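You operate a simulated robot arm through the tools that you are given. There is no shell and no other tool. Be economical: measure what you need, move in short steps, check, and stop when the job is done.

You are at the controls of a simulated robot arm. One attempt, no reset.

JOB
Empty the drip tub into the gully trough and drain the trough.
Fine: the trough is nearly full, so open the purple valve before you tip; tub back, valve shut once the trough has run empty. Set down upright: drip tub. Where these are worked on the way, their far stop is far enough and under half their travel is too little: purple valve.
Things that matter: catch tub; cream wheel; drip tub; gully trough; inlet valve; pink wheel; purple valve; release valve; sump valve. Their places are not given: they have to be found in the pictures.

Only the result counts: the job must be done as asked and must still hold three seconds after the hand-in. Knocking over, shifting, dropping, spilling or breaking anything else fails it.

ROBOT AND FRAMES
A 7-joint arm with a two-finger parallel gripper, fixed in place. Base frame: the origin is at the foot of the arm, x ahead of it, y to its left, z up; the work surface is at about z = 0.64. Units: m, degrees, N and s.
With the tool pointing down near the work surface it reaches from about 0.12 to 0.64 m from the base axis. Its first joint turns from -66.0 to 66.0 degrees. Payload 2.4 kg.
The tool frame sits at the grasp point between the pads (the TCP): z along the fingers, y along the line on which they close. The tips reach 0.03 m beyond it. Largest opening 0.094 m; finger width 0.028, thickness 0.01; the body of the gripper, 0.05 by 0.096 m, starts 0.055 m behind the TCP.
Orientation is told as [roll, pitch, yaw] about the base's x, y, z axes, in that order, counted from this pose: with the fingers straight down and closing along the base's y, the tool's x points along the base's -x, its y along +y and its z along -z.

CONTROLS
- The arm moves only by the tool send_rows. Its argument "plan" is text: rows parted by semicolons, each of 7 numbers parted by spaces: the shift along the base's x, y, z in m, then the turn, a rotation vector about the base's x, y, z in degrees, then the finger opening in m, from 0 to 0.094. In form: x y z rx ry rz hand; .... A call has 1 to 10 rows; each row shifts and turns the commanded pose from where the row before left it. Each row takes 0.2 s and may step no farther than 0.05 m and 8.6 degrees from the row before; otherwise, or with a gripper value out of range, the whole call is refused. Where a pose cannot be reached the arm comes as near as it can. A force on the tool above 40 N (or 10 N above the force at the start of the call, whichever is more), or a blocked arm, ends the call early, and 0.2 s more pass. Each finger travels about 0.153 m/s and halts on what it meets, pressing with about 39 N; the grip force reading is that of the motor and also rises with nothing between the fingers. The clock runs only during rows and for 0.2 s after the last one: add rows that do not move to give the fingers time. The reply holds the time, the measured pose of the TCP, the force on the tool along the base axes, the opening and the grip force, in the units named above and with some noise, with the torque about the TCP (base axes, N m) and any sound that the robot's microphone picked up, and new pictures: "views" is both (left out), scene, wrist or none.
- Cameras (640 x 400 px; columns grow to the right, rows downward): "scene" is fixed at [0.0406, 0.4938, 1.445]; the picture's right is [-0.66, -0.75, 0.00], its down [-0.52, 0.46, -0.72] and it looks along [0.54, -0.48, -0.69] (base axes); focal length 326 px, centre (320, 200). "wrist" rides on the gripper at [0.076, 0.014, -0.103] in the tool frame; the picture's right is [-0.18, 0.98, 0.00], its down [-0.75, -0.14, -0.64] and it looks along [-0.63, -0.12, 0.77] (tool axes); focal length 243 px, centre (320, 200).
- pixel_to_xyz(camera, pixels): for up to 12 pixels [column, row] of the newest picture of that camera ("zoom" is the newest enlarged one), the place [x, y, z] in the base frame of the surface seen there, good to about 0.002 m, but the place of the scene camera against the robot may be out by one fixed shift of up to 0.025 m in any direction. The clock stands still meanwhile.
- zoom(camera, box): a new picture of the part [left, top, right, bottom] of that camera's present view, enlarged. The clock stands still meanwhile.
- finish_job(): hands the job in; it is judged then, once.

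Go step by step. Measure first, check grasps and placings, and put right what went wrong. The budget is 80 turns and 200 pictures, counting those below and the enlarged ones. Unless the task says otherwise, let go and move clear before handing in, and close with one line.

The tools are called after "Request:" by a JSON object that holds its "method" and its "body". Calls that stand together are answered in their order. send_rows: Moves the arm, as the interface text tells. Its arguments: {"type":"object","properties":{"plan":{"type":"string"},"views":{"type":"string","enum":["both","scene","wrist","none"]}},"required":["plan"]} The other tools are called the same way: pixel_to_xyz (camera, pixels) gives the place of the surface under pixels of a picture; zoom (camera, box) takes an enlarged picture of a part of a camera's view; finish_job () hands the job in.

At the start:

```text
time_s: 0.0
tcp_pos: [0.3433, -0.2262, 0.9816]
ee_rot: [0.0, 0.0, 0.0]
wrist_force: [0.1, -0.3, -0.5]
wrist_torque: [-0.01, -0.01, 0.02]
grip_width: 0.0942
finger_force: 0.0
```

scene: 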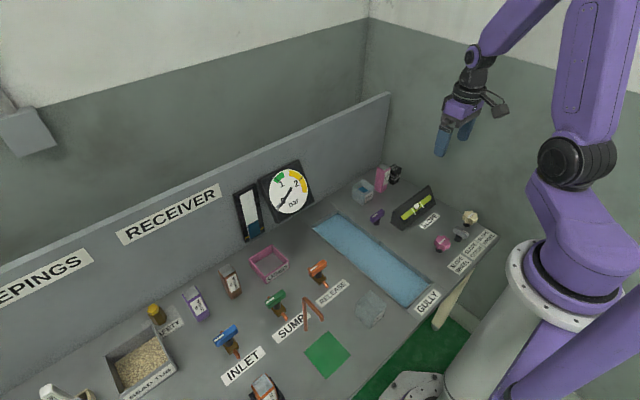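
wrist: 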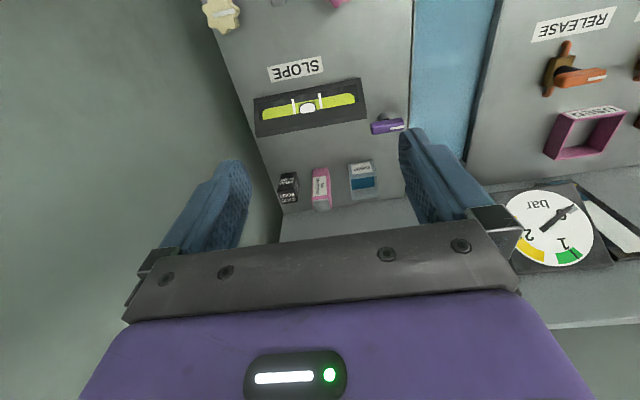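

The scene shows the trough (blue strip, 370,255), a purple handle near (376,217), and several small tubs. I'll zoom to identify each of them.

Request:
{"method": "zoom", "body": {"camera": "scene", "box": [330, 150, 510, 310]}}

Request:
{"method": "zoom", "body": {"camera": "scene", "box": [200, 220, 440, 390]}}

Request:
{"method": "zoom", "body": {"camera": "scene", "box": [20, 250, 300, 400]}}

Request:
{"method": "zoom", "body": {"camera": "wrist", "box": [200, 0, 640, 260]}}

```text
2.50 times, centred on (420, 230) of scene
```

zoom: 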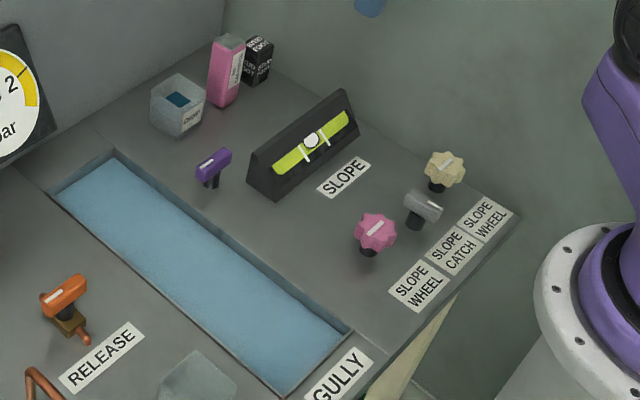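

```text
2.35 times, centred on (320, 305) of scene
```

zoom: 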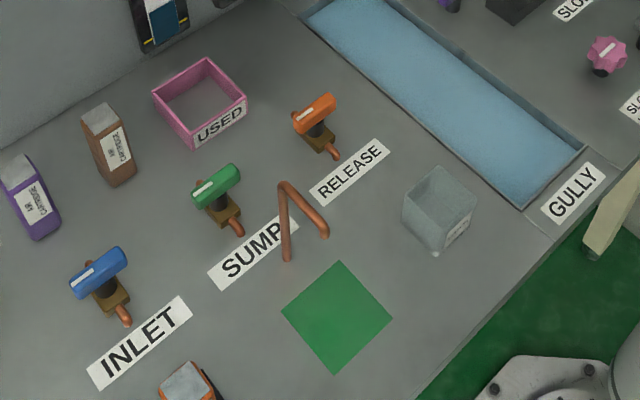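

```text
2.29 times, centred on (160, 325) of scene
```

zoom: 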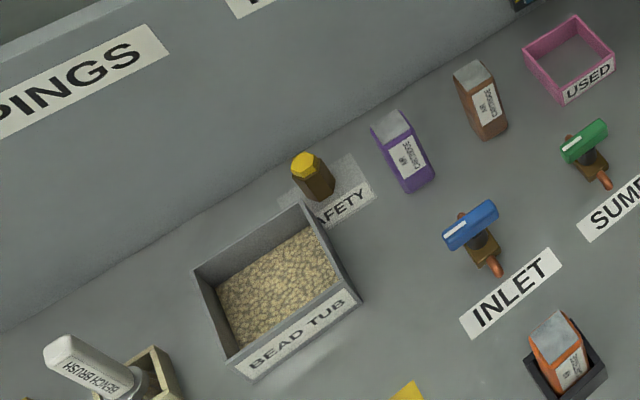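

```text
1.45 times, centred on (420, 130) of wrist
```

zoom: 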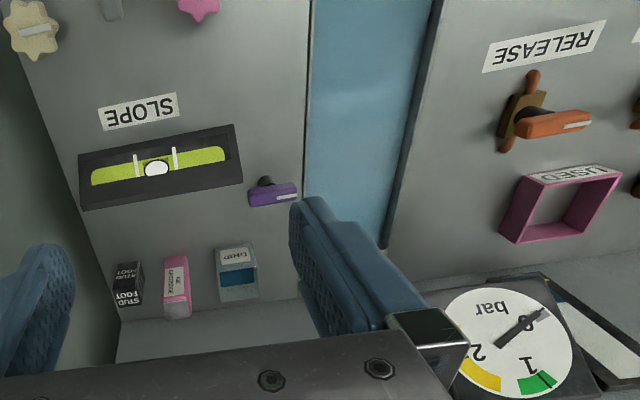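

A tub with blue liquid at (362,192) looks labelled DRIP, and a clear tub sits near (370,308). I'll read both labels and measure places.

Request:
{"method": "zoom", "body": {"camera": "scene", "box": [335, 280, 405, 335]}}

Request:
{"method": "zoom", "body": {"camera": "wrist", "box": [270, 100, 420, 220]}}

Request:
{"method": "zoom", "body": {"camera": "scene", "box": [335, 155, 415, 235]}}

Request:
{"method": "pixel_to_xyz", "body": {"camera": "scene", "pixels": [[362, 190], [352, 188], [364, 181], [374, 192], [363, 206], [377, 215], [372, 218], [381, 212], [340, 220], [418, 302], [370, 258], [395, 220]]}}

Request:
{"method": "pixel_to_xyz", "body": {"camera": "wrist", "pixels": [[360, 167], [350, 165], [371, 162], [353, 192], [375, 190], [388, 125], [372, 128], [404, 122], [448, 50], [388, 115], [320, 185], [340, 140]]}}

```text
7.27 times, centred on (370, 308) of scene
```

zoom: 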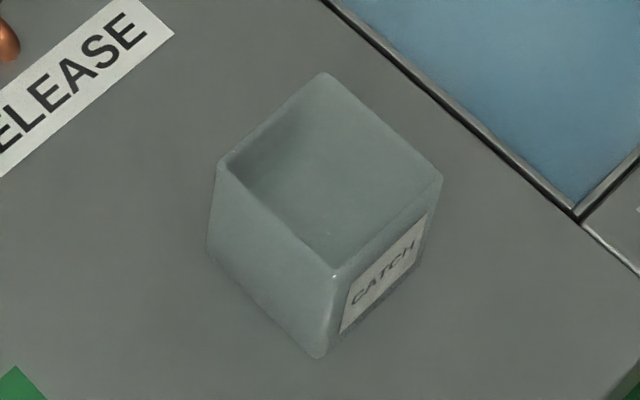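

```text
3.33 times, centred on (345, 160) of wrist
```

zoom: 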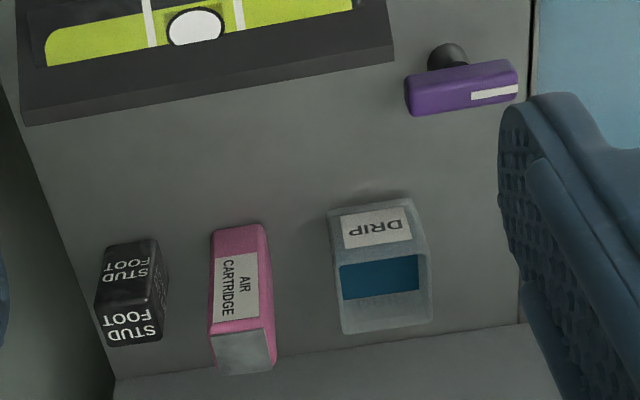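

```text
5.00 times, centred on (375, 195) of scene
```

zoom: 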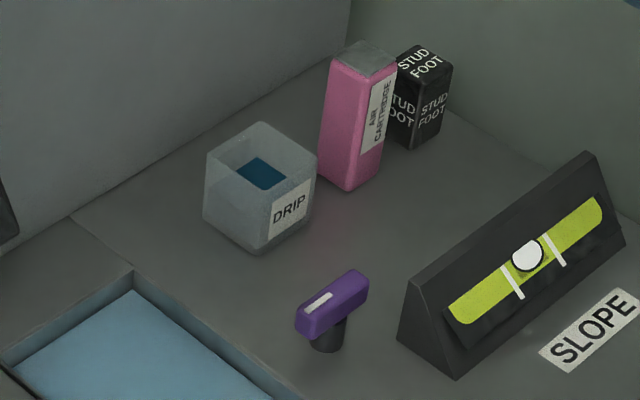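

```text
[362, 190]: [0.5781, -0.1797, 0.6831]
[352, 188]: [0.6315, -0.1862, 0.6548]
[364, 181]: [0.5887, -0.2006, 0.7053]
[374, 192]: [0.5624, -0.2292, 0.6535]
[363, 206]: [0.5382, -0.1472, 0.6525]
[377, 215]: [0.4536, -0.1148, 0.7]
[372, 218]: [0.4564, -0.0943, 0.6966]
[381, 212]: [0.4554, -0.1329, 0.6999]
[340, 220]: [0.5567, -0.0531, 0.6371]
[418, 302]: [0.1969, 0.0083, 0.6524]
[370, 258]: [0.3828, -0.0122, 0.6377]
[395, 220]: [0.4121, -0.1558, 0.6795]
```

```text
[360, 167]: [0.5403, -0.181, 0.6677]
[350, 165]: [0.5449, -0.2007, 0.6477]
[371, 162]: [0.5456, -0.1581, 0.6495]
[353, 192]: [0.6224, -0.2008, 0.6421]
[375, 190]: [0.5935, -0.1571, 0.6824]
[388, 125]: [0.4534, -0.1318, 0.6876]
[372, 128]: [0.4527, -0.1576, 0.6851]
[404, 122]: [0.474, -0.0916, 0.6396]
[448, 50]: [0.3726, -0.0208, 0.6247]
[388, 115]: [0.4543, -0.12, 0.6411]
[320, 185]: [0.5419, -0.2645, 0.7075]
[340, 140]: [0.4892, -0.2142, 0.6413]
```

The DRIP tub is at about (0.57,-0.18), with the purple handle at (0.454,-0.125) and the scene camera about 1 cm off in z. I'll move closer to look at the valve and tub.

Request:
{"method": "send_rows", "body": {"plan": "0.01 0.03 -0.035 0 0 0 0.094; 0.01 0.03 -0.035 0 0 0 0.094; 0.01 0.03 -0.035 0 0 0 0.094; 0 0 -0.03 0 0 0 0.094; 0 0 0 0 0 0 0.094"}}

```text
time_s: 1.2
tcp_pos: [0.372, -0.1375, 0.8458]
ee_rot: [0.0, -0.1, 0.0]
wrist_force: [-0.8, -0.1, -0.6]
wrist_torque: [-0.01, 0.0, -0.01]
grip_width: 0.0938
finger_force: 0.0
```

scene: 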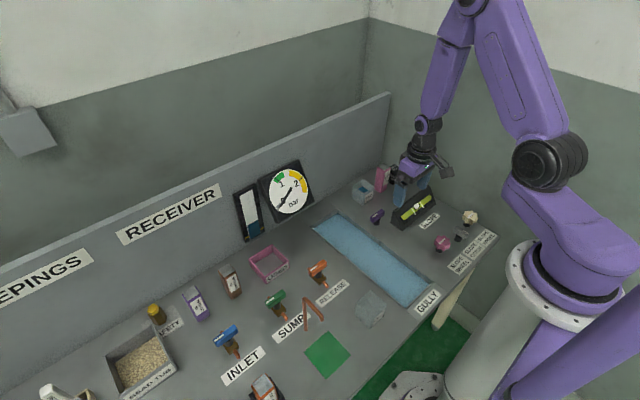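
wrist: 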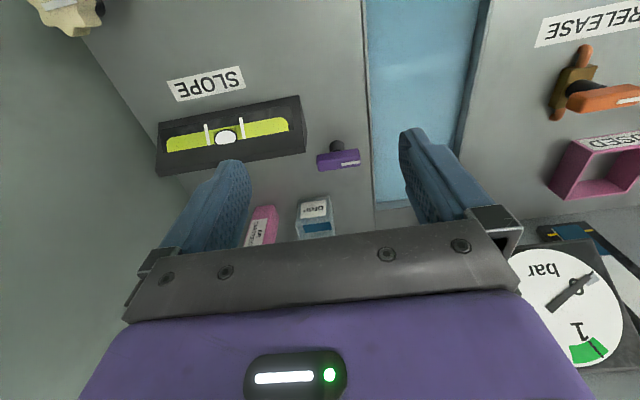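

Closer now; I'll zoom on the handle and tub.

Request:
{"method": "zoom", "body": {"camera": "wrist", "box": [270, 130, 400, 240]}}

Request:
{"method": "pixel_to_xyz", "body": {"camera": "wrist", "pixels": [[318, 155], [359, 151], [338, 152], [338, 160], [336, 145], [320, 165], [358, 161], [300, 205], [330, 200], [300, 230], [315, 210], [333, 228]]}}

Request:
{"method": "zoom", "body": {"camera": "scene", "box": [340, 160, 420, 230]}}

```text
3.64 times, centred on (335, 185) of wrist
```

zoom: 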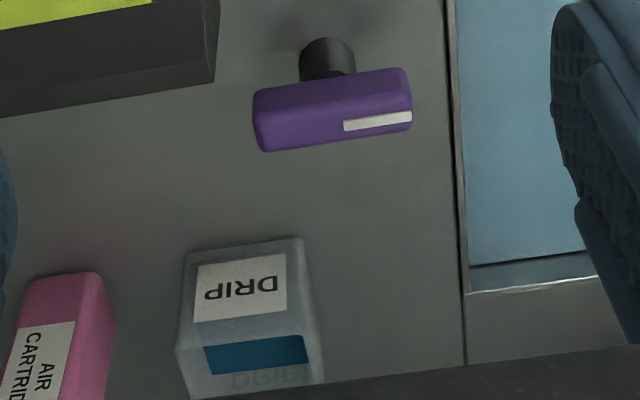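

```text
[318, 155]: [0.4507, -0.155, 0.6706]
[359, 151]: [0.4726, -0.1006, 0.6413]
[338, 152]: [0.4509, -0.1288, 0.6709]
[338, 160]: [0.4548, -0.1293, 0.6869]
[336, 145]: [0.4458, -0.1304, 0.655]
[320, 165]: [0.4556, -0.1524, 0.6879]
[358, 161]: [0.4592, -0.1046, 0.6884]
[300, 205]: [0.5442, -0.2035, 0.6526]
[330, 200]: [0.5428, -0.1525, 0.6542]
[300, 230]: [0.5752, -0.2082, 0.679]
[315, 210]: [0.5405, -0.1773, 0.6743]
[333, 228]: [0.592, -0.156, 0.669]
```

```text
5.71 times, centred on (380, 195) of scene
```

zoom: 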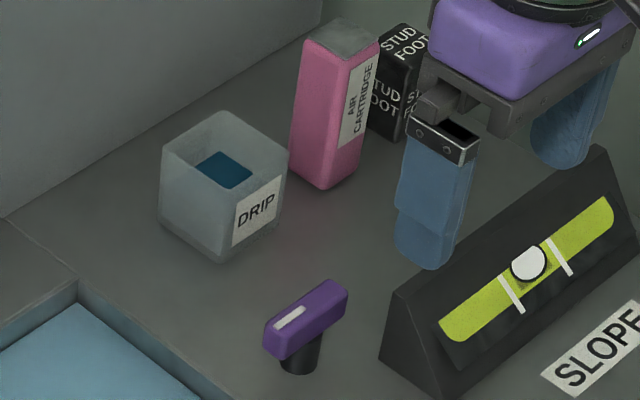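

The handle centre is about (0.457,-0.129), its bar runs along y at z 0.67–0.69, and its marker points to +y. I'll yaw +90 above it so the fingers close along x.

Request:
{"method": "send_rows", "body": {"plan": "0.009 0.001 -0.004 0 0 8.5 0.07; 0.009 0.001 -0.004 0 0 8.5 0.07; 0.009 0.001 -0.004 0 0 8.5 0.07; 0.009 0.001 -0.004 0 0 8.5 0.07; 0.009 0.001 -0.004 0 0 8.5 0.07; 0.009 0.001 -0.004 0 0 8.5 0.07; 0.009 0.001 -0.004 0 0 8.5 0.07; 0.009 0.001 -0.004 0 0 8.5 0.07; 0.009 0.0005 -0.004 0 0 8.5 0.07; 0.004 0 -0.004 0 0 8.5 0.07", "views": "none"}}

Request:
{"method": "send_rows", "body": {"plan": "0 0 0 0 0 5 0.07; 0 0 0 0 0 0 0.07"}}

```text
time_s: 3.4
tcp_pos: [0.4581, -0.1285, 0.8071]
ee_rot: [0.0, 0.0, 85.1]
wrist_force: [-0.1, -0.2, 0.5]
wrist_torque: [0.01, -0.02, 0.0]
grip_width: 0.0699
finger_force: 0.0
```

```text
time_s: 4.0
tcp_pos: [0.4589, -0.1287, 0.8062]
ee_rot: [-0.1, 0.0, 90.1]
wrist_force: [0.4, 0.7, 0.1]
wrist_torque: [-0.01, 0.05, 0.01]
grip_width: 0.07
finger_force: 0.1
```

scene: 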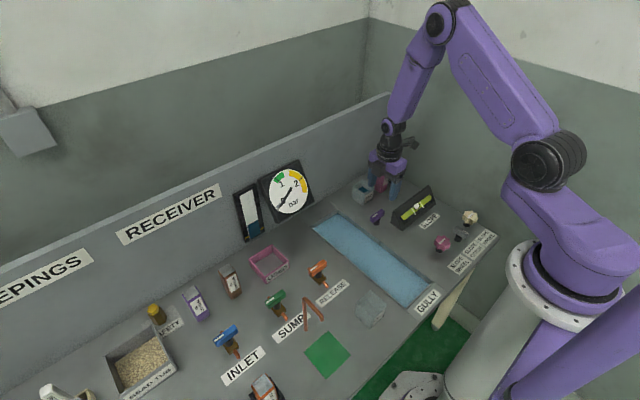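
wrist: 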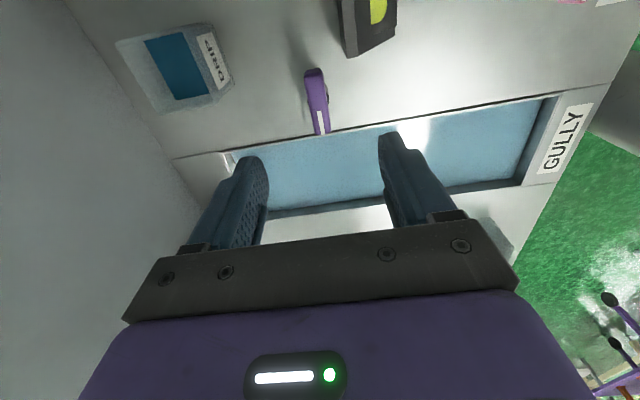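

I have a good view from here, so I'll measure the handle, tub and trough in this picture.

Request:
{"method": "pixel_to_xyz", "body": {"camera": "wrist", "pixels": [[313, 72], [317, 100], [322, 128], [305, 90], [118, 43], [200, 30], [230, 75], [170, 108], [152, 45], [180, 90], [240, 150], [530, 175]]}}

Request:
{"method": "zoom", "body": {"camera": "wrist", "box": [100, 0, 420, 200]}}

Request:
{"method": "pixel_to_xyz", "body": {"camera": "wrist", "pixels": [[205, 62], [400, 145], [350, 20], [345, 55], [395, 20], [300, 210], [480, 190], [330, 160], [340, 134], [380, 207], [160, 70], [540, 100]]}}

```text
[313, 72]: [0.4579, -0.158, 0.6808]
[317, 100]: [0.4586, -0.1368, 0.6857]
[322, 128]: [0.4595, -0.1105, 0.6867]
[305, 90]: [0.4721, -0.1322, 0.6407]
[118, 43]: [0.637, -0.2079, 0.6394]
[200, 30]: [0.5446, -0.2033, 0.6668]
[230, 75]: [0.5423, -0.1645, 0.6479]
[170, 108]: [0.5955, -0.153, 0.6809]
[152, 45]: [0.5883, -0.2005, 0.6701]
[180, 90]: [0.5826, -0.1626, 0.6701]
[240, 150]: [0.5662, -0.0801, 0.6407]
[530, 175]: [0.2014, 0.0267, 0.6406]
```

```text
2.00 times, centred on (260, 100) of wrist
```

zoom: 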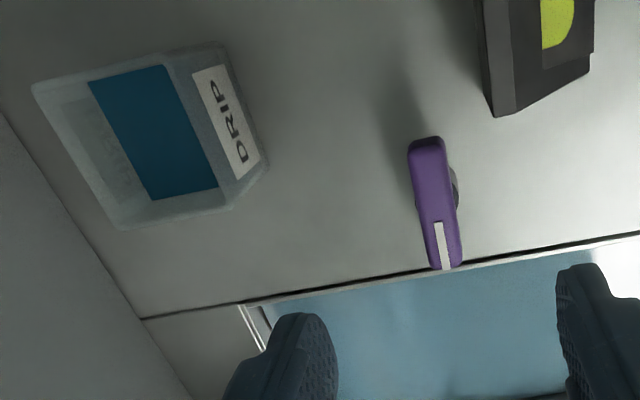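

```text
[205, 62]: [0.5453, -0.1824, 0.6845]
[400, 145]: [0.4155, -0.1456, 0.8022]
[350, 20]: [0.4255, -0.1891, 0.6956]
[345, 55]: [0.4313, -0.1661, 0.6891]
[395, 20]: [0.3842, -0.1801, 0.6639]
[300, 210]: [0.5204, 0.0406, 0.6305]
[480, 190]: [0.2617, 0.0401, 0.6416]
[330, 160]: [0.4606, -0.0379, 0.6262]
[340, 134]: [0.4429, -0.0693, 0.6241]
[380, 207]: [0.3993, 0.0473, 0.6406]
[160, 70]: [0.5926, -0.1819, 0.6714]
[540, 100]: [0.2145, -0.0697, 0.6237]
```

Handle centre is (0.459,-0.130), top 0.687, and the gauge corner at (0.431,-0.166) leaves about 2 cm clearance. I'll descend with a 0.05 opening.

Request:
{"method": "send_rows", "body": {"plan": "0 0 -0.04 0 0 0 0.05; 0 0 -0.04 0 0 0 0.05; 0 0 -0.03 0 0 0 0.05; 0 0 -0.012 0 0 0 0.05; 0 0 0 0 0 0 0.05; 0 0 0 0 0 0 0; 0 0 0 0 0 0 0"}}

```text
time_s: 5.6
tcp_pos: [0.4603, -0.1291, 0.6857]
ee_rot: [-0.4, 0.0, 90.1]
wrist_force: [14.5, 1.0, -14.1]
wrist_torque: [-0.57, -0.09, -0.01]
grip_width: 0.0214
finger_force: 45.0
```

scene: 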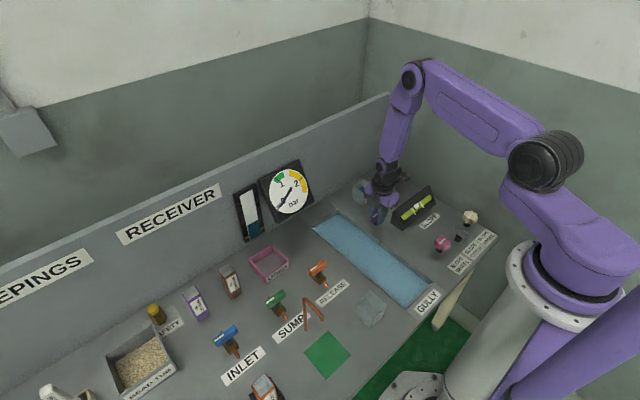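
wrist: 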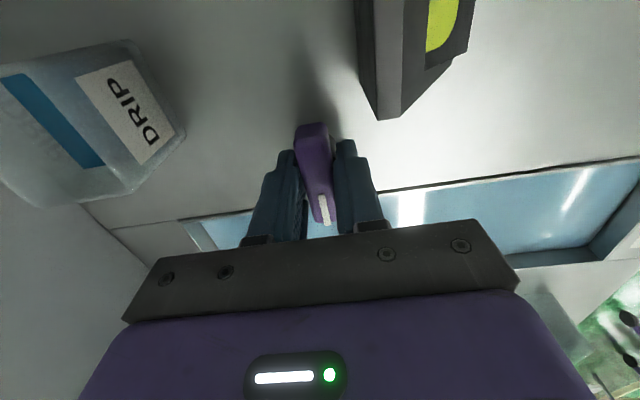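

Gripped with a width of 0.021. Next I'll try a small clockwise turn and read the torque.

Request:
{"method": "send_rows", "body": {"plan": "0.001 0 0 0 0 -4 0; 0 0 0 0 0 -4 0; 0 0 0 0 0 0 0", "views": "wrist"}}

```text
time_s: 6.4
tcp_pos: [0.4604, -0.1287, 0.6839]
ee_rot: [0.0, 0.0, 82.1]
wrist_force: [13.3, 4.1, -6.1]
wrist_torque: [0.02, 0.01, 1.51]
grip_width: 0.0238
finger_force: 44.9
```

wrist: 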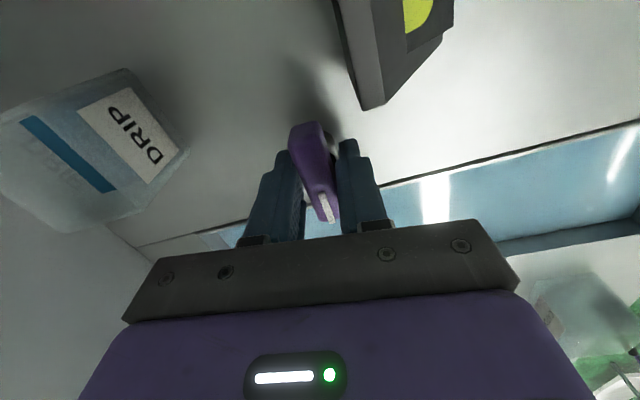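

Width grew to 0.0238 and torque reached 1.5 Nm, so the handle stayed put and this looks like the stop side. I'll try counter-clockwise.

Request:
{"method": "send_rows", "body": {"plan": "0 0 0 0 0 8 0; 0 0 0 0 0 5 0; 0 0 0 0 0 5 0; 0 0 0 0 0 0 0", "views": "wrist"}}

```text
time_s: 7.4
tcp_pos: [0.4599, -0.13, 0.6849]
ee_rot: [-0.1, 0.0, 100.0]
wrist_force: [13.4, -1.7, 2.1]
wrist_torque: [0.53, 0.14, 0.03]
grip_width: 0.0215
finger_force: 44.8
```

wrist: 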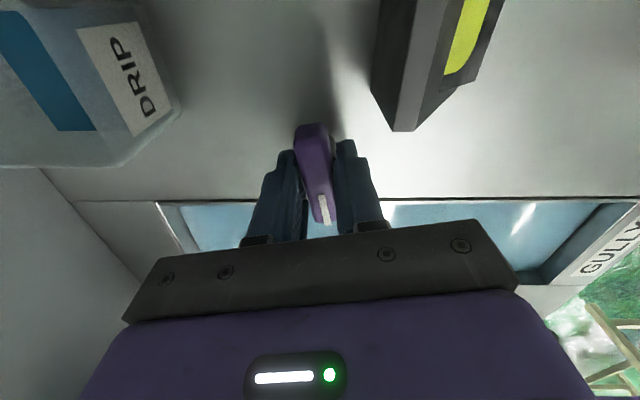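

It turns freely counter-clockwise (torque 0.03), so I'll continue.

Request:
{"method": "send_rows", "body": {"plan": "0.001 0 0 0 0 8 0; 0.001 0 0 0 0 8 0; 0 0 0 0 0 8 0; 0 0 0 0 0 8 0; 0 0 0 0 0 0 0", "views": "wrist"}}

```text
time_s: 8.6
tcp_pos: [0.4603, -0.13, 0.6846]
ee_rot: [0.1, -0.3, 132.0]
wrist_force: [-10.8, -9.4, 32.3]
wrist_torque: [-0.07, -0.04, 0.04]
grip_width: 0.0213
finger_force: 45.2
```

wrist: 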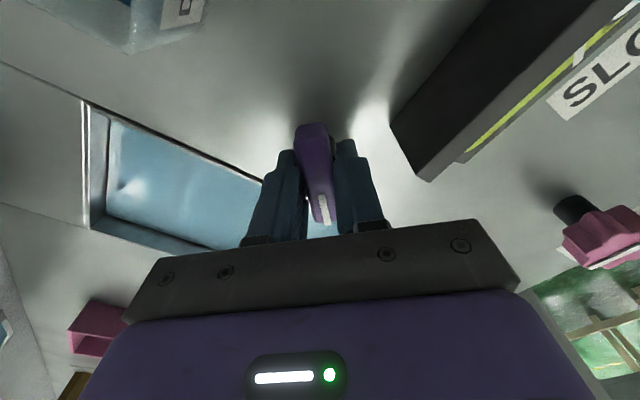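

The handle follows, but upward force is 32 N. I'll ease up slightly and keep turning.

Request:
{"method": "send_rows", "body": {"plan": "-0.001 0 0.001 0 0 0 0; -0.001 0 0.001 0 0 6 0; 0 0 0 0 0 6 0; 0 0 0 0 0 6 0; 0 0 0 0 0 0 0", "views": "none"}}

```text
time_s: 9.8
tcp_pos: [0.4593, -0.1295, 0.6862]
ee_rot: [0.0, -0.1, 150.1]
wrist_force: [5.0, -13.1, -33.0]
wrist_torque: [-0.04, -0.12, -0.03]
grip_width: 0.0215
finger_force: 45.0
```

Request:
{"method": "send_rows", "body": {"plan": "0 0 -0.001 0 0 0 0; 0 0 0 0 0 7 0; 0 0 0 0 0 7 0; 0 0 0 0 0 7 0; 0 0 0 0 0 0 0", "views": "wrist"}}

```text
time_s: 10.8
tcp_pos: [0.4595, -0.1297, 0.6856]
ee_rot: [0.1, -0.8, 166.9]
wrist_force: [-4.2, 3.3, 8.4]
wrist_torque: [-0.09, -0.32, 0.02]
grip_width: 0.0216
finger_force: 45.2
stopped in row 4: the force on the tool passed its limit at 75 N (the readings are from after the stop); the commanded pose is now the measured one
```

wrist: 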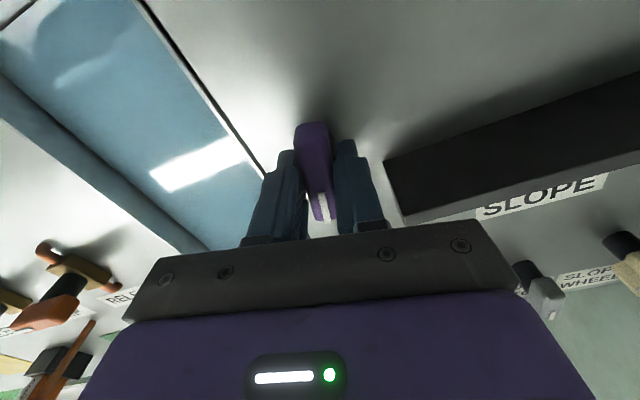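

Turned about 77° when a force spike stopped the call, so this may be the far stop or a joint limit. I'll nudge further, gently.

Request:
{"method": "send_rows", "body": {"plan": "0 0 0 0 0 3 0; 0 0 0 0 0 3 0; 0 0 0 0 0 0 0", "views": "scene"}}

```text
time_s: 11.4
tcp_pos: [0.4573, -0.1298, 0.6883]
ee_rot: [0.0, 0.7, 171.6]
wrist_force: [3.1, -1.3, -12.8]
wrist_torque: [-0.15, -0.98, -0.01]
grip_width: 0.0215
finger_force: 44.7
out of reach, approached as far as the arm can: row 2
stopped in row 2: the force on the tool passed its limit at 70 N (the readings are from after the stop); the commanded pose is now the measured one
```

scene: 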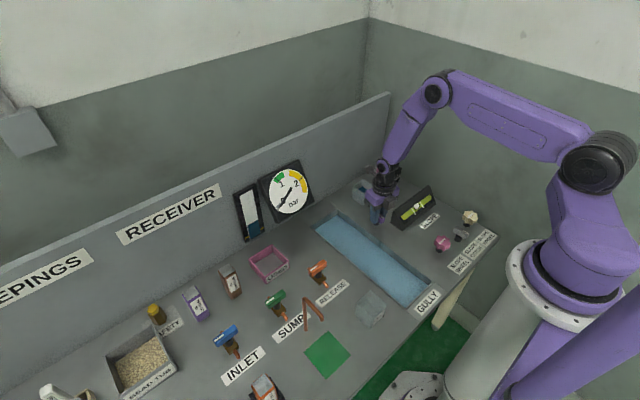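

The reach limit was the wrist joint, with the valve turned about 81° and the trough level apparently falling. I'll let go, rise, and swing the hand back to yaw about -8 to finish the turn.

Request:
{"method": "send_rows", "body": {"plan": "0 0 0 0 0 0 0.05; 0 0 0 0 0 0 0.05; 0 0 0.05 0 0 0 0.05; 0 0 0.05 0 0 0 0.05; 0 0 0 0 0 -8.5 0.05; 0 0 0 0 0 -8.5 0.05; 0 0 0 0 0 -8.5 0.05; 0 0 0 0 0 -8.5 0.05; 0 0 0 0 0 -8.5 0.05; 0 0 0 0 0 -8.5 0.05", "views": "wrist"}}

Request:
{"method": "send_rows", "body": {"plan": "0 0 0 0 0 -8.5 0.05; 0 0 0 0 0 -8.5 0.05; 0 0 0 0 0 -8.5 0.05; 0 0 0 0 0 -8.5 0.05; 0 0 0 0 0 -8.5 0.05; 0 0 0 0 0 -8.5 0.05; 0 0 0 0 0 -8.5 0.05; 0 0 0 0 0 -8.5 0.05; 0 0 0 0 0 -8.5 0.05; 0 0 0 0 0 -8.5 0.05", "views": "none"}}

Request:
{"method": "send_rows", "body": {"plan": "0 0 0 0 0 -8.5 0.05; 0 0 0 0 0 -8.5 0.05; 0 0 0 0 0 -8.5 0.05; 0 0 0 0 0 -8.5 0.05; 0 0 0 0 0 -8.5 0.05; 0 0 0 0 0 0 0.05"}}

```text
time_s: 13.6
tcp_pos: [0.4572, -0.1295, 0.788]
ee_rot: [0.1, 0.7, 120.5]
wrist_force: [0.2, -0.2, -0.7]
wrist_torque: [-0.03, 0.0, -0.02]
grip_width: 0.0498
finger_force: 0.0
```

wrist: 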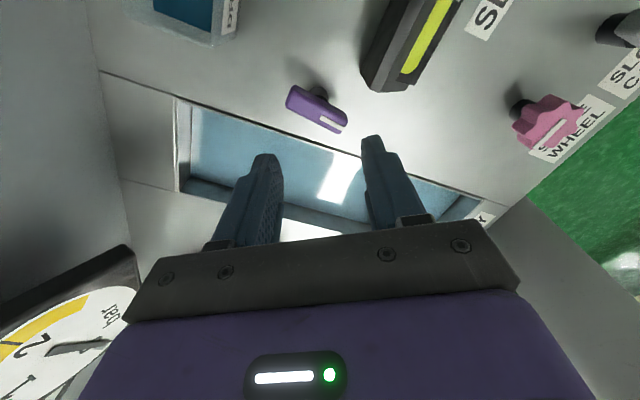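

```text
time_s: 15.8
tcp_pos: [0.4569, -0.1295, 0.7871]
ee_rot: [0.1, 0.6, 35.5]
wrist_force: [0.2, -0.9, -0.1]
wrist_torque: [-0.03, -0.02, -0.03]
grip_width: 0.0499
finger_force: 0.1
```

```text
time_s: 17.2
tcp_pos: [0.4578, -0.1307, 0.7869]
ee_rot: [0.1, 0.6, -7.1]
wrist_force: [-0.9, 0.1, 0.7]
wrist_torque: [0.01, -0.02, 0.01]
grip_width: 0.0499
finger_force: 0.0
```

scene: 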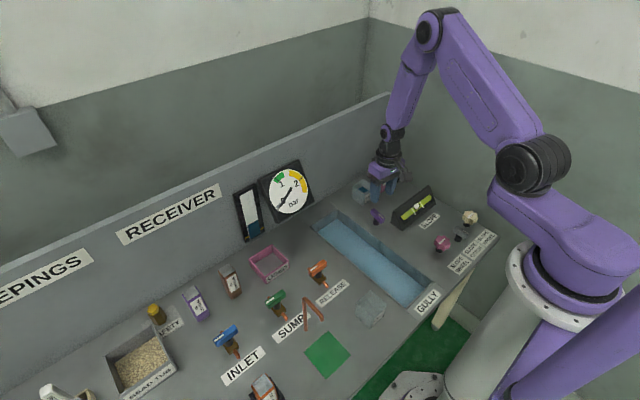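
wrist: 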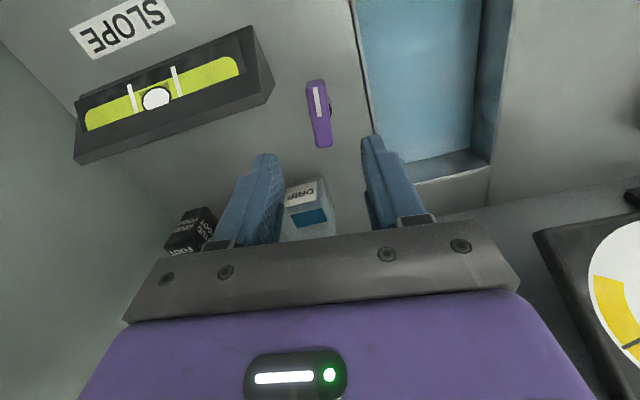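

The trough level is falling. The valve is open, and I'll regrip and push it to its far stop.

Request:
{"method": "send_rows", "body": {"plan": "0.0015 0.0005 -0.04 0 -0.6 0 0.046; 0 0 -0.04 0 0 0 0.046; 0 0 -0.02 0 0 0 0.046; 0 0 0 0 0 0 0.046; 0 0 0 0 0 0 0; 0 0 0 0 0 0 0; 0 0 0 0 0 0 0", "views": "none"}}

Request:
{"method": "send_rows", "body": {"plan": "0 0 0 0 0 5 0; 0 0 0 0 0 4 0; 0 0 0 0 0 4 0; 0 0 0 0 0 0 0", "views": "wrist"}}

```text
time_s: 18.8
tcp_pos: [0.4599, -0.1297, 0.6881]
ee_rot: [0.3, -0.2, -6.9]
wrist_force: [0.9, -12.5, -17.5]
wrist_torque: [-0.11, -0.74, -0.02]
grip_width: 0.0214
finger_force: 44.4
```

```text
time_s: 19.8
tcp_pos: [0.4589, -0.1296, 0.688]
ee_rot: [0.1, 0.0, 6.0]
wrist_force: [2.9, -18.8, -21.1]
wrist_torque: [0.09, 0.03, -1.28]
grip_width: 0.0233
finger_force: 44.8
```

wrist: 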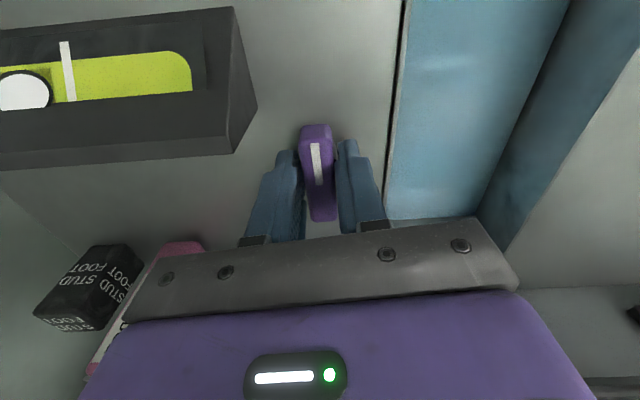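

The marker now points along -x and torque hit -1.3 Nm at the far stop, so the valve is fully open. I'll release, rise and dry-run the pour tilt over the trough with an empty hand.

Request:
{"method": "send_rows", "body": {"plan": "0 0 0 0 0 -3 0.046; 0 0 0 0 0 -3 0.046; 0 0 0.05 0 0 0 0.046; 0 0 0.05 0 0 0 0.046; 0 0.035 0.04 0 0 0 0.06; 0 0.04 0.03 0 0 0 0.07; 0 0.035 0 0 0 0 0.07; 0 0 0 0 -8.5 0 0.07; 0 0 0 0 -8.5 0 0.07; 0 0 0 0 -8.5 0 0.07", "views": "scene"}}

Request:
{"method": "send_rows", "body": {"plan": "0 0 0 0 -8.5 0 0.07; 0 0 0 0 -8.5 0 0.07; 0 0 0 0 -8.5 0 0.07; 0 0 0 0 -8.5 0 0.07; 0 0 0 0 -8.5 0 0.07; 0 0 0 0 -8.5 0 0.07; 0 0 0 0 -8.5 0 0.07; 0 0 0 0 -8.5 0 0.07; 0 0 0 0 -8.5 0 0.07; 0 0 0 0 -8.5 0 0.07", "views": "scene"}}

```text
refused: row 5 steps farther than a row can; nothing moved
```

```text
time_s: 20.2
tcp_pos: [0.463, -0.1586, 0.686]
ee_rot: [-0.2, -5.1, 9.2]
wrist_force: [0.6, 24.6, 3.2]
wrist_torque: [0.17, 0.39, -0.48]
grip_width: 0.084
finger_force: 12.8
out of reach, approached as far as the arm can: row 1, 2
stopped in row 2: the force on the tool passed its limit at 53 N (the readings are from after the stop); the commanded pose is now the measured one
```

scene: 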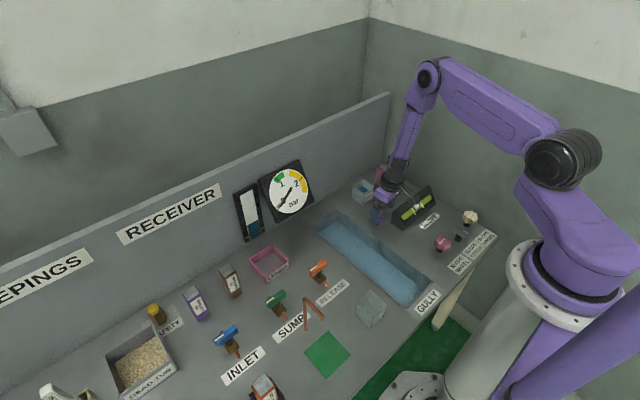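

My first call was refused and the second ran anyway from the low pose, so the hand now sits at y=-0.159, pressing at 24.6 N. I'll look before moving.

Request:
{"method": "zoom", "body": {"camera": "scene", "box": [335, 155, 455, 240]}}

Request:
{"method": "send_rows", "body": {"plan": "0 0 0 0 0 0 0.084", "views": "wrist"}}

```text
4.71 times, centred on (395, 198) of scene
```

zoom: 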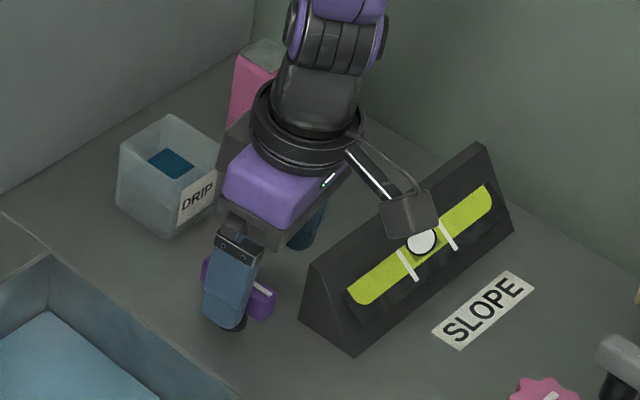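

```text
time_s: 20.6
tcp_pos: [0.4626, -0.1638, 0.6872]
ee_rot: [-0.5, -5.4, 8.8]
wrist_force: [2.7, 17.2, -1.4]
wrist_torque: [0.0, 0.17, -0.37]
grip_width: 0.0933
finger_force: 8.5
```

wrist: 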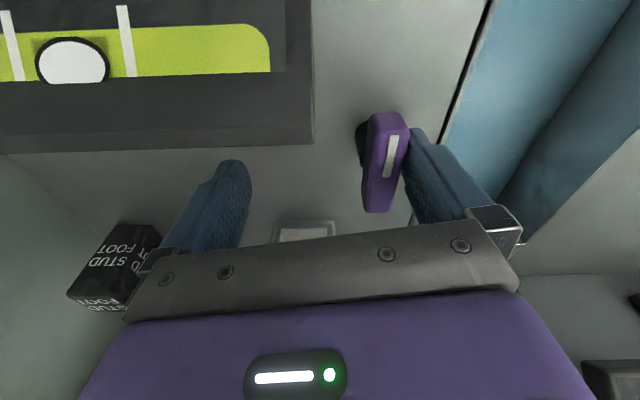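

Only the right finger presses on the purple handle, and the gauge, tub and cartridge look untouched. I'll ease +y off the handle, then go straight up.

Request:
{"method": "send_rows", "body": {"plan": "0 0.012 0 0 0 0 0.093; 0 0.012 0 0 0 0 0.093; 0 0 0.02 0 0 0 0.093; 0 0 0.045 0 0 0 0.093; 0 0 0.045 0 0 0 0.093; 0 0 0 0 0 0 0.093"}}

```text
time_s: 22.1
tcp_pos: [0.4637, -0.142, 0.7963]
ee_rot: [-0.6, -5.4, 8.6]
wrist_force: [0.2, -0.1, -0.3]
wrist_torque: [0.0, -0.05, 0.02]
grip_width: 0.0931
finger_force: 0.0
```

scene: 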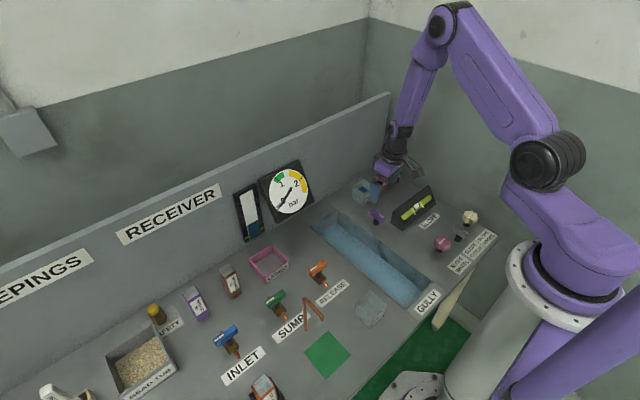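
wrist: 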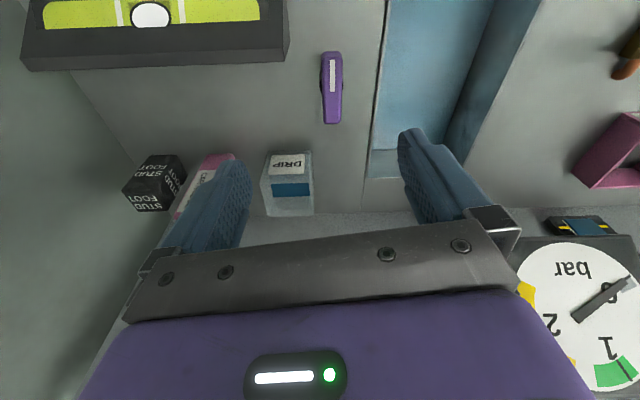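

Clear, with everything in place. Next is the dry run over the trough: straighten the yaw, move to y≈-0.02 and up, then tilt about -y.

Request:
{"method": "send_rows", "body": {"plan": "-0.003 0.03 0.02 0 0 -8.5 0.08; -0.003 0.03 0.02 0 0 0 0.07; -0.003 0.03 0.02 0 0 0 0.07; -0.003 0.03 0.02 0 0 0 0.07; 0 0 0 0 -8.5 0 0.07; 0 0 0 0 -8.5 0 0.07; 0 0 0 0 -8.5 0 0.07; 0 0 0 0 -8.5 0 0.07; 0 0 0 0 -8.5 0 0.07; 0 0 0 0 -8.5 0 0.07", "views": "scene"}}

```text
time_s: 24.2
tcp_pos: [0.4499, -0.0206, 0.8768]
ee_rot: [-0.8, -56.5, 0.5]
wrist_force: [-0.1, 1.0, -0.2]
wrist_torque: [-0.02, 0.0, 0.01]
grip_width: 0.0699
finger_force: 0.0
```

scene: 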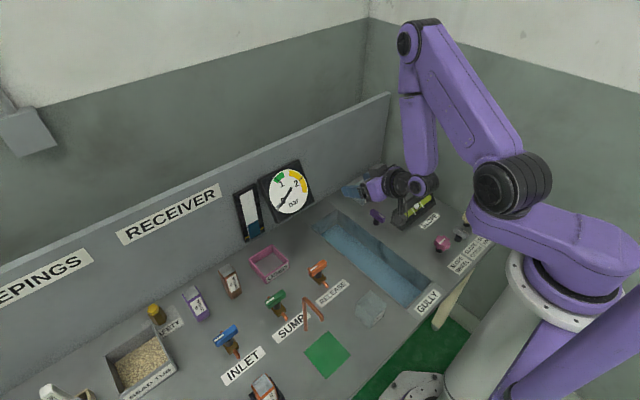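

Tilted 56° as intended; continuing to about 116°.

Request:
{"method": "send_rows", "body": {"plan": "0 0 0 0 -8.5 0 0.07; 0 0 0 0 -8.5 0 0.07; 0 0 0 0 -8.5 0 0.07; 0 0 0 0 -8.5 0 0.07; 0 0 0 0 -8.5 0 0.07; 0 0 0 0 -8.5 0 0.07; 0 0 0 0 -8.5 0 0.07; 0 0 0 0 0 0 0.07", "views": "scene"}}

```text
time_s: 26.1
tcp_pos: [0.496, -0.0585, 0.8653]
ee_rot: [179.9, -64.3, 179.7]
wrist_force: [-0.6, 0.0, -0.2]
wrist_torque: [0.0, 0.0, 0.0]
grip_width: 0.0701
finger_force: 0.0
out of reach, approached as far as the arm can: row 6, 7
```

scene: 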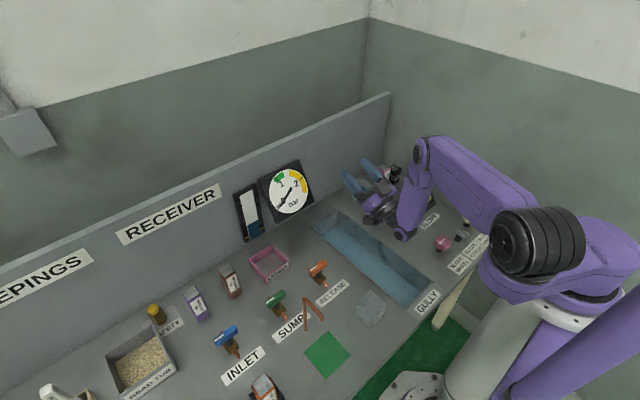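

It reached 116° but only after drifting to (0.496,-0.058). I'll test whether y=-0.02 at x=0.50 is reachable with this tilt.

Request:
{"method": "send_rows", "body": {"plan": "0.002 0.02 0 0 0 0 0.07; 0.002 0.02 0 0 0 0 0.07; 0 0 0 0 0 0 0.07", "views": "none"}}

```text
time_s: 26.9
tcp_pos: [0.5153, -0.0271, 0.8613]
ee_rot: [180.0, -64.1, 179.5]
wrist_force: [0.7, 0.4, -0.1]
wrist_torque: [-0.02, 0.03, 0.03]
grip_width: 0.07
finger_force: 0.1
out of reach, approached as far as the arm can: row 1, 2
```

116° is reachable at x≈0.515. I'll test a lower height for a gentler pour.

Request:
{"method": "send_rows", "body": {"plan": "0 0.003 -0.02 0 0 0 0.07; 0 0 -0.02 0 0 0 0.07; 0 0 -0.02 0 0 0 0.07; 0 0 0 0 0 0 0.07", "views": "scene"}}

```text
time_s: 27.9
tcp_pos: [0.513, -0.0237, 0.8024]
ee_rot: [180.0, -64.1, 179.5]
wrist_force: [0.2, -0.6, 0.8]
wrist_torque: [0.01, -0.02, -0.01]
grip_width: 0.0702
finger_force: 0.1
```

scene: 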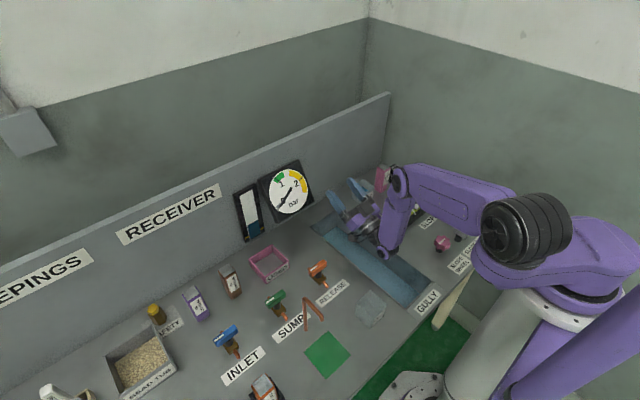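

This pose works at z=0.80. I'll return upright while rising, then head over the tub.

Request:
{"method": "send_rows", "body": {"plan": "0 0 0.008 0 8.3 0 0.07; 0 0 0.008 0 8.3 0 0.07; 0 0 0.008 0 8.3 0 0.07; 0 0 0.008 0 8.3 0 0.07; 0 0 0.008 0 8.3 0 0.07; 0 0 0 0 8.3 0 0.07; 0 0 0 0 8.3 0 0.07; 0 0 0 0 8.3 0 0.07; 0 0 0 0 8.3 0 0.07; 0 0 0 0 8.3 0 0.07", "views": "none"}}

Request:
{"method": "send_rows", "body": {"plan": "0 0 0 0 8.3 0 0.07; 0 0 0 0 8.3 0 0.07; 0 0 0 0 8.3 0 0.07; 0 0 0 0 8.0 0 0.07; 0.01 -0.035 0 0 0 0 0.075; 0.01 -0.035 0 0 0 0 0.075; 0.01 -0.035 0 0 0 0 0.075; 0.01 -0.035 0 0 0 0 0.075; 0.01 -0.017 0 0 0 0 0.075; 0 0 0 0 0 0 0.075"}}

```text
time_s: 30.1
tcp_pos: [0.514, -0.0226, 0.8433]
ee_rot: [-0.6, -32.8, 0.3]
wrist_force: [0.3, 0.1, 0.3]
wrist_torque: [0.01, -0.01, -0.02]
grip_width: 0.0701
finger_force: 0.0
```

```text
time_s: 32.2
tcp_pos: [0.565, -0.1817, 0.8432]
ee_rot: [-0.5, -0.1, 0.1]
wrist_force: [0.1, 0.1, -0.1]
wrist_torque: [0.0, 0.0, 0.0]
grip_width: 0.075
finger_force: 0.0
```

scene: 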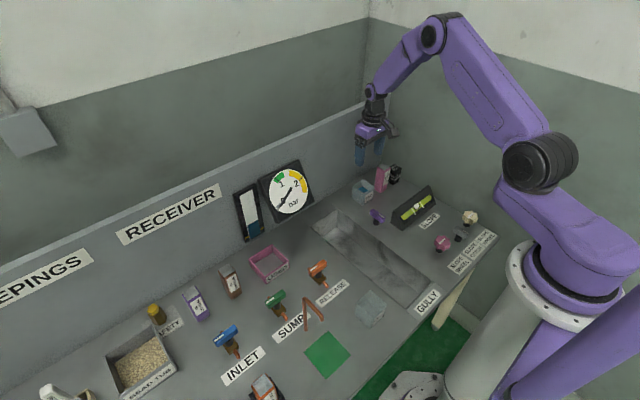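
wrist: 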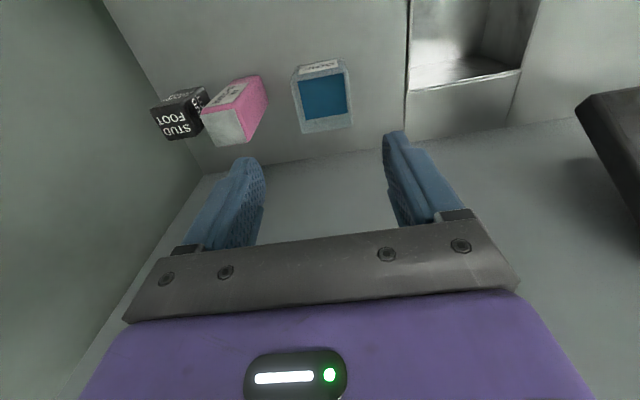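

The trough is already empty. I'll measure the tub's rim and the cartridge precisely.

Request:
{"method": "pixel_to_xyz", "body": {"camera": "wrist", "pixels": [[292, 75], [350, 70], [302, 132], [352, 128], [296, 100], [350, 98], [265, 90], [262, 76], [245, 140], [320, 128], [320, 66], [262, 100]]}}

Request:
{"method": "zoom", "body": {"camera": "wrist", "box": [190, 40, 390, 170]}}

```text
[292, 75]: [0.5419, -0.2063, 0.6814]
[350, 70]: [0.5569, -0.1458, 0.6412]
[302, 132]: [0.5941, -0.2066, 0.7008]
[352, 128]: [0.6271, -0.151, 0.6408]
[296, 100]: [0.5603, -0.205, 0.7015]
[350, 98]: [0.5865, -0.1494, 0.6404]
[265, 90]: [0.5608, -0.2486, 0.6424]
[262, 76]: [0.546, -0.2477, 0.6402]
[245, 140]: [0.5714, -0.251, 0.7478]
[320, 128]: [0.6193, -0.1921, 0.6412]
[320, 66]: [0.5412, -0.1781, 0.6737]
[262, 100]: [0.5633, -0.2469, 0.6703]
```

```text
3.08 times, centred on (290, 105) of wrist
```

zoom: 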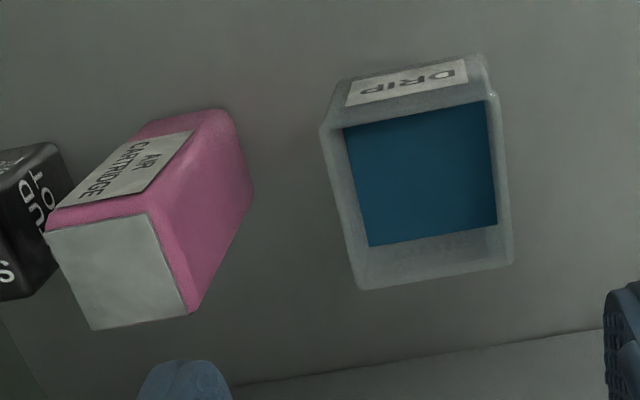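

Rim top is 0.701, centre about (0.568,-0.181), and the cartridge edge at y=-0.248 leaves about 2 cm clearance. I'll descend and grip.

Request:
{"method": "send_rows", "body": {"plan": "0.003 0 -0.04 0 0 0 0.072; 0 0 -0.04 0 0 0 0.072; 0 0 -0.04 0 0 0 0.072; 0 0 -0.025 0 0 0 0.072; 0 0 -0.013 0 0 0 0.072; 0 0 0 0 0 0 0.072", "views": "wrist"}}

```text
time_s: 33.6
tcp_pos: [0.5673, -0.1815, 0.6855]
ee_rot: [-0.4, 0.0, 0.2]
wrist_force: [0.1, 0.0, 0.6]
wrist_torque: [-0.02, 0.0, 0.02]
grip_width: 0.072
finger_force: 0.0
```

wrist: 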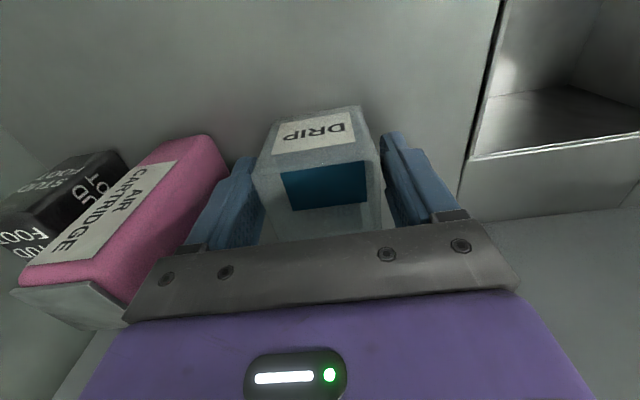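

The fingers straddle the tub, so I'll close on it.

Request:
{"method": "send_rows", "body": {"plan": "0 0 0 0 0 0 0.06; 0 0 0 0 0 0 0.045; 0 0 0 0 0 0 0.04; 0 0 0 0 0 0 0.04", "views": "wrist"}}

```text
time_s: 34.6
tcp_pos: [0.5671, -0.1821, 0.6835]
ee_rot: [-0.7, -0.1, 0.2]
wrist_force: [0.0, 0.4, 0.3]
wrist_torque: [-0.01, -0.02, -0.02]
grip_width: 0.0593
finger_force: 39.1
```

wrist: 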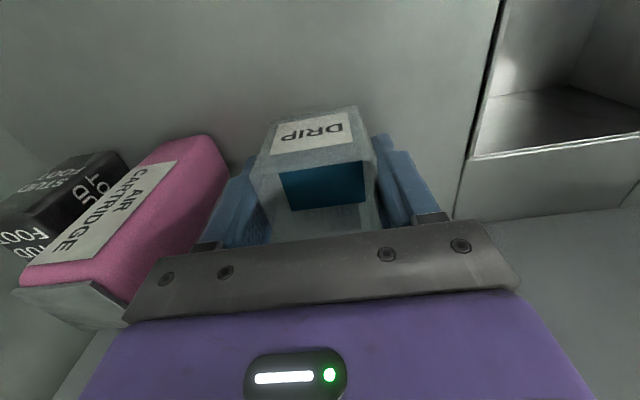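

Gripped at width 0.059; the place pose is (0.567,-0.182,0.684). Lifting smoothly.

Request:
{"method": "send_rows", "body": {"plan": "0 0 0.005 0 0 0 0.04; 0 0 0.012 0 0 0 0.04; 0 0 0.02 0 0 0 0.04; 0 0 0.025 0 0 0 0.04; 0 0 0.025 0 0 0 0.04; 0 0 0.025 0 0 0 0.04; 0 0 0.015 0 0 0 0.04; 0 0 0.008 0 0 0 0.04; 0 0 0 0 0 0 0.04"}}

```text
time_s: 36.6
tcp_pos: [0.5676, -0.1815, 0.819]
ee_rot: [-0.5, 0.0, 0.1]
wrist_force: [0.2, 0.0, -0.4]
wrist_torque: [0.03, 0.01, -0.05]
grip_width: 0.0597
finger_force: 39.2
```

scene: 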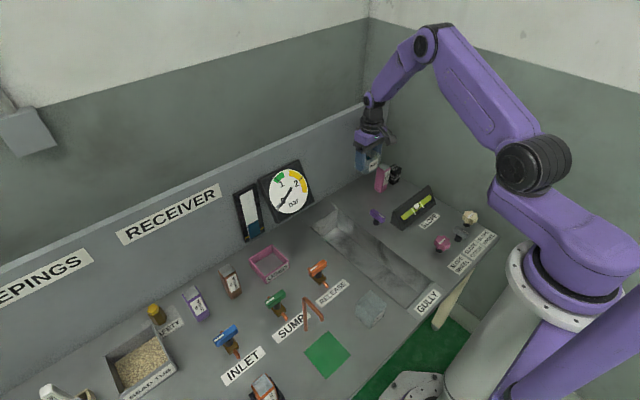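
wrist: 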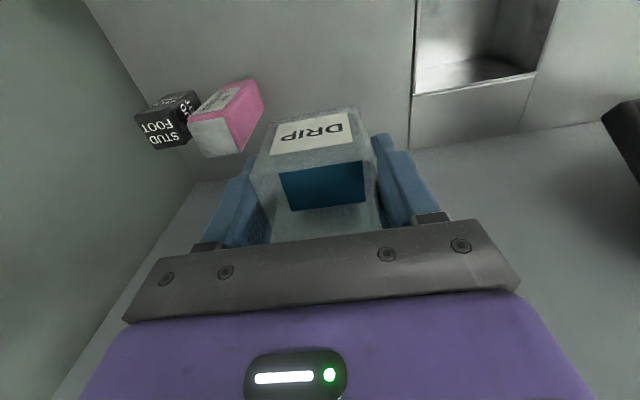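

The tub is held upright and the liquid is steady. Moving over the trough with gentle ramps.

Request:
{"method": "send_rows", "body": {"plan": "-0.002 0.006 0 0 0 0 0.04; -0.006 0.014 0 0 0 0 0.04; -0.008 0.022 0 0 0 0 0.04; -0.01 0.026 0 0 0 0 0.04; -0.01 0.028 0 0 0 0 0.04; -0.009 0.026 0 0 0 0 0.04; -0.008 0.02 0 0 0 0 0.04; -0.005 0.012 0 0 0 0 0.04; -0.002 0.006 0 0 0 0 0.04; 0 0 0 0 0 0 0.04"}}

```text
time_s: 38.9
tcp_pos: [0.5056, -0.021, 0.8183]
ee_rot: [-0.5, 0.0, 0.2]
wrist_force: [-0.3, 0.1, 0.2]
wrist_torque: [0.03, -0.01, 0.0]
grip_width: 0.0595
finger_force: 38.9
```

scene: 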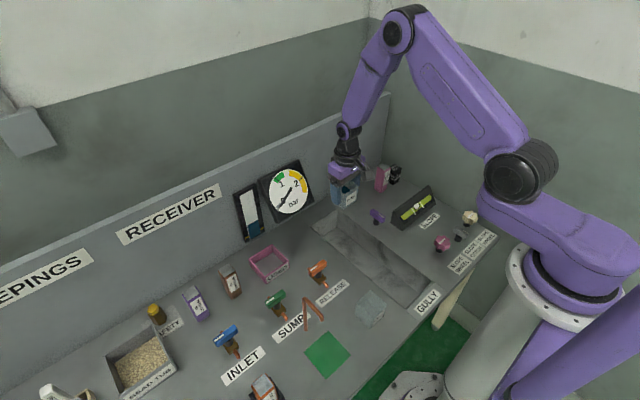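
wrist: 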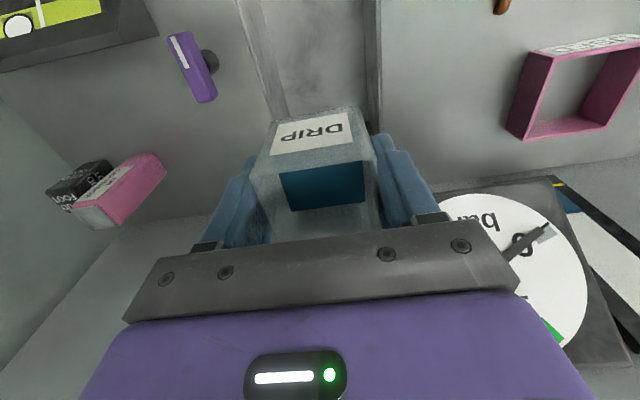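

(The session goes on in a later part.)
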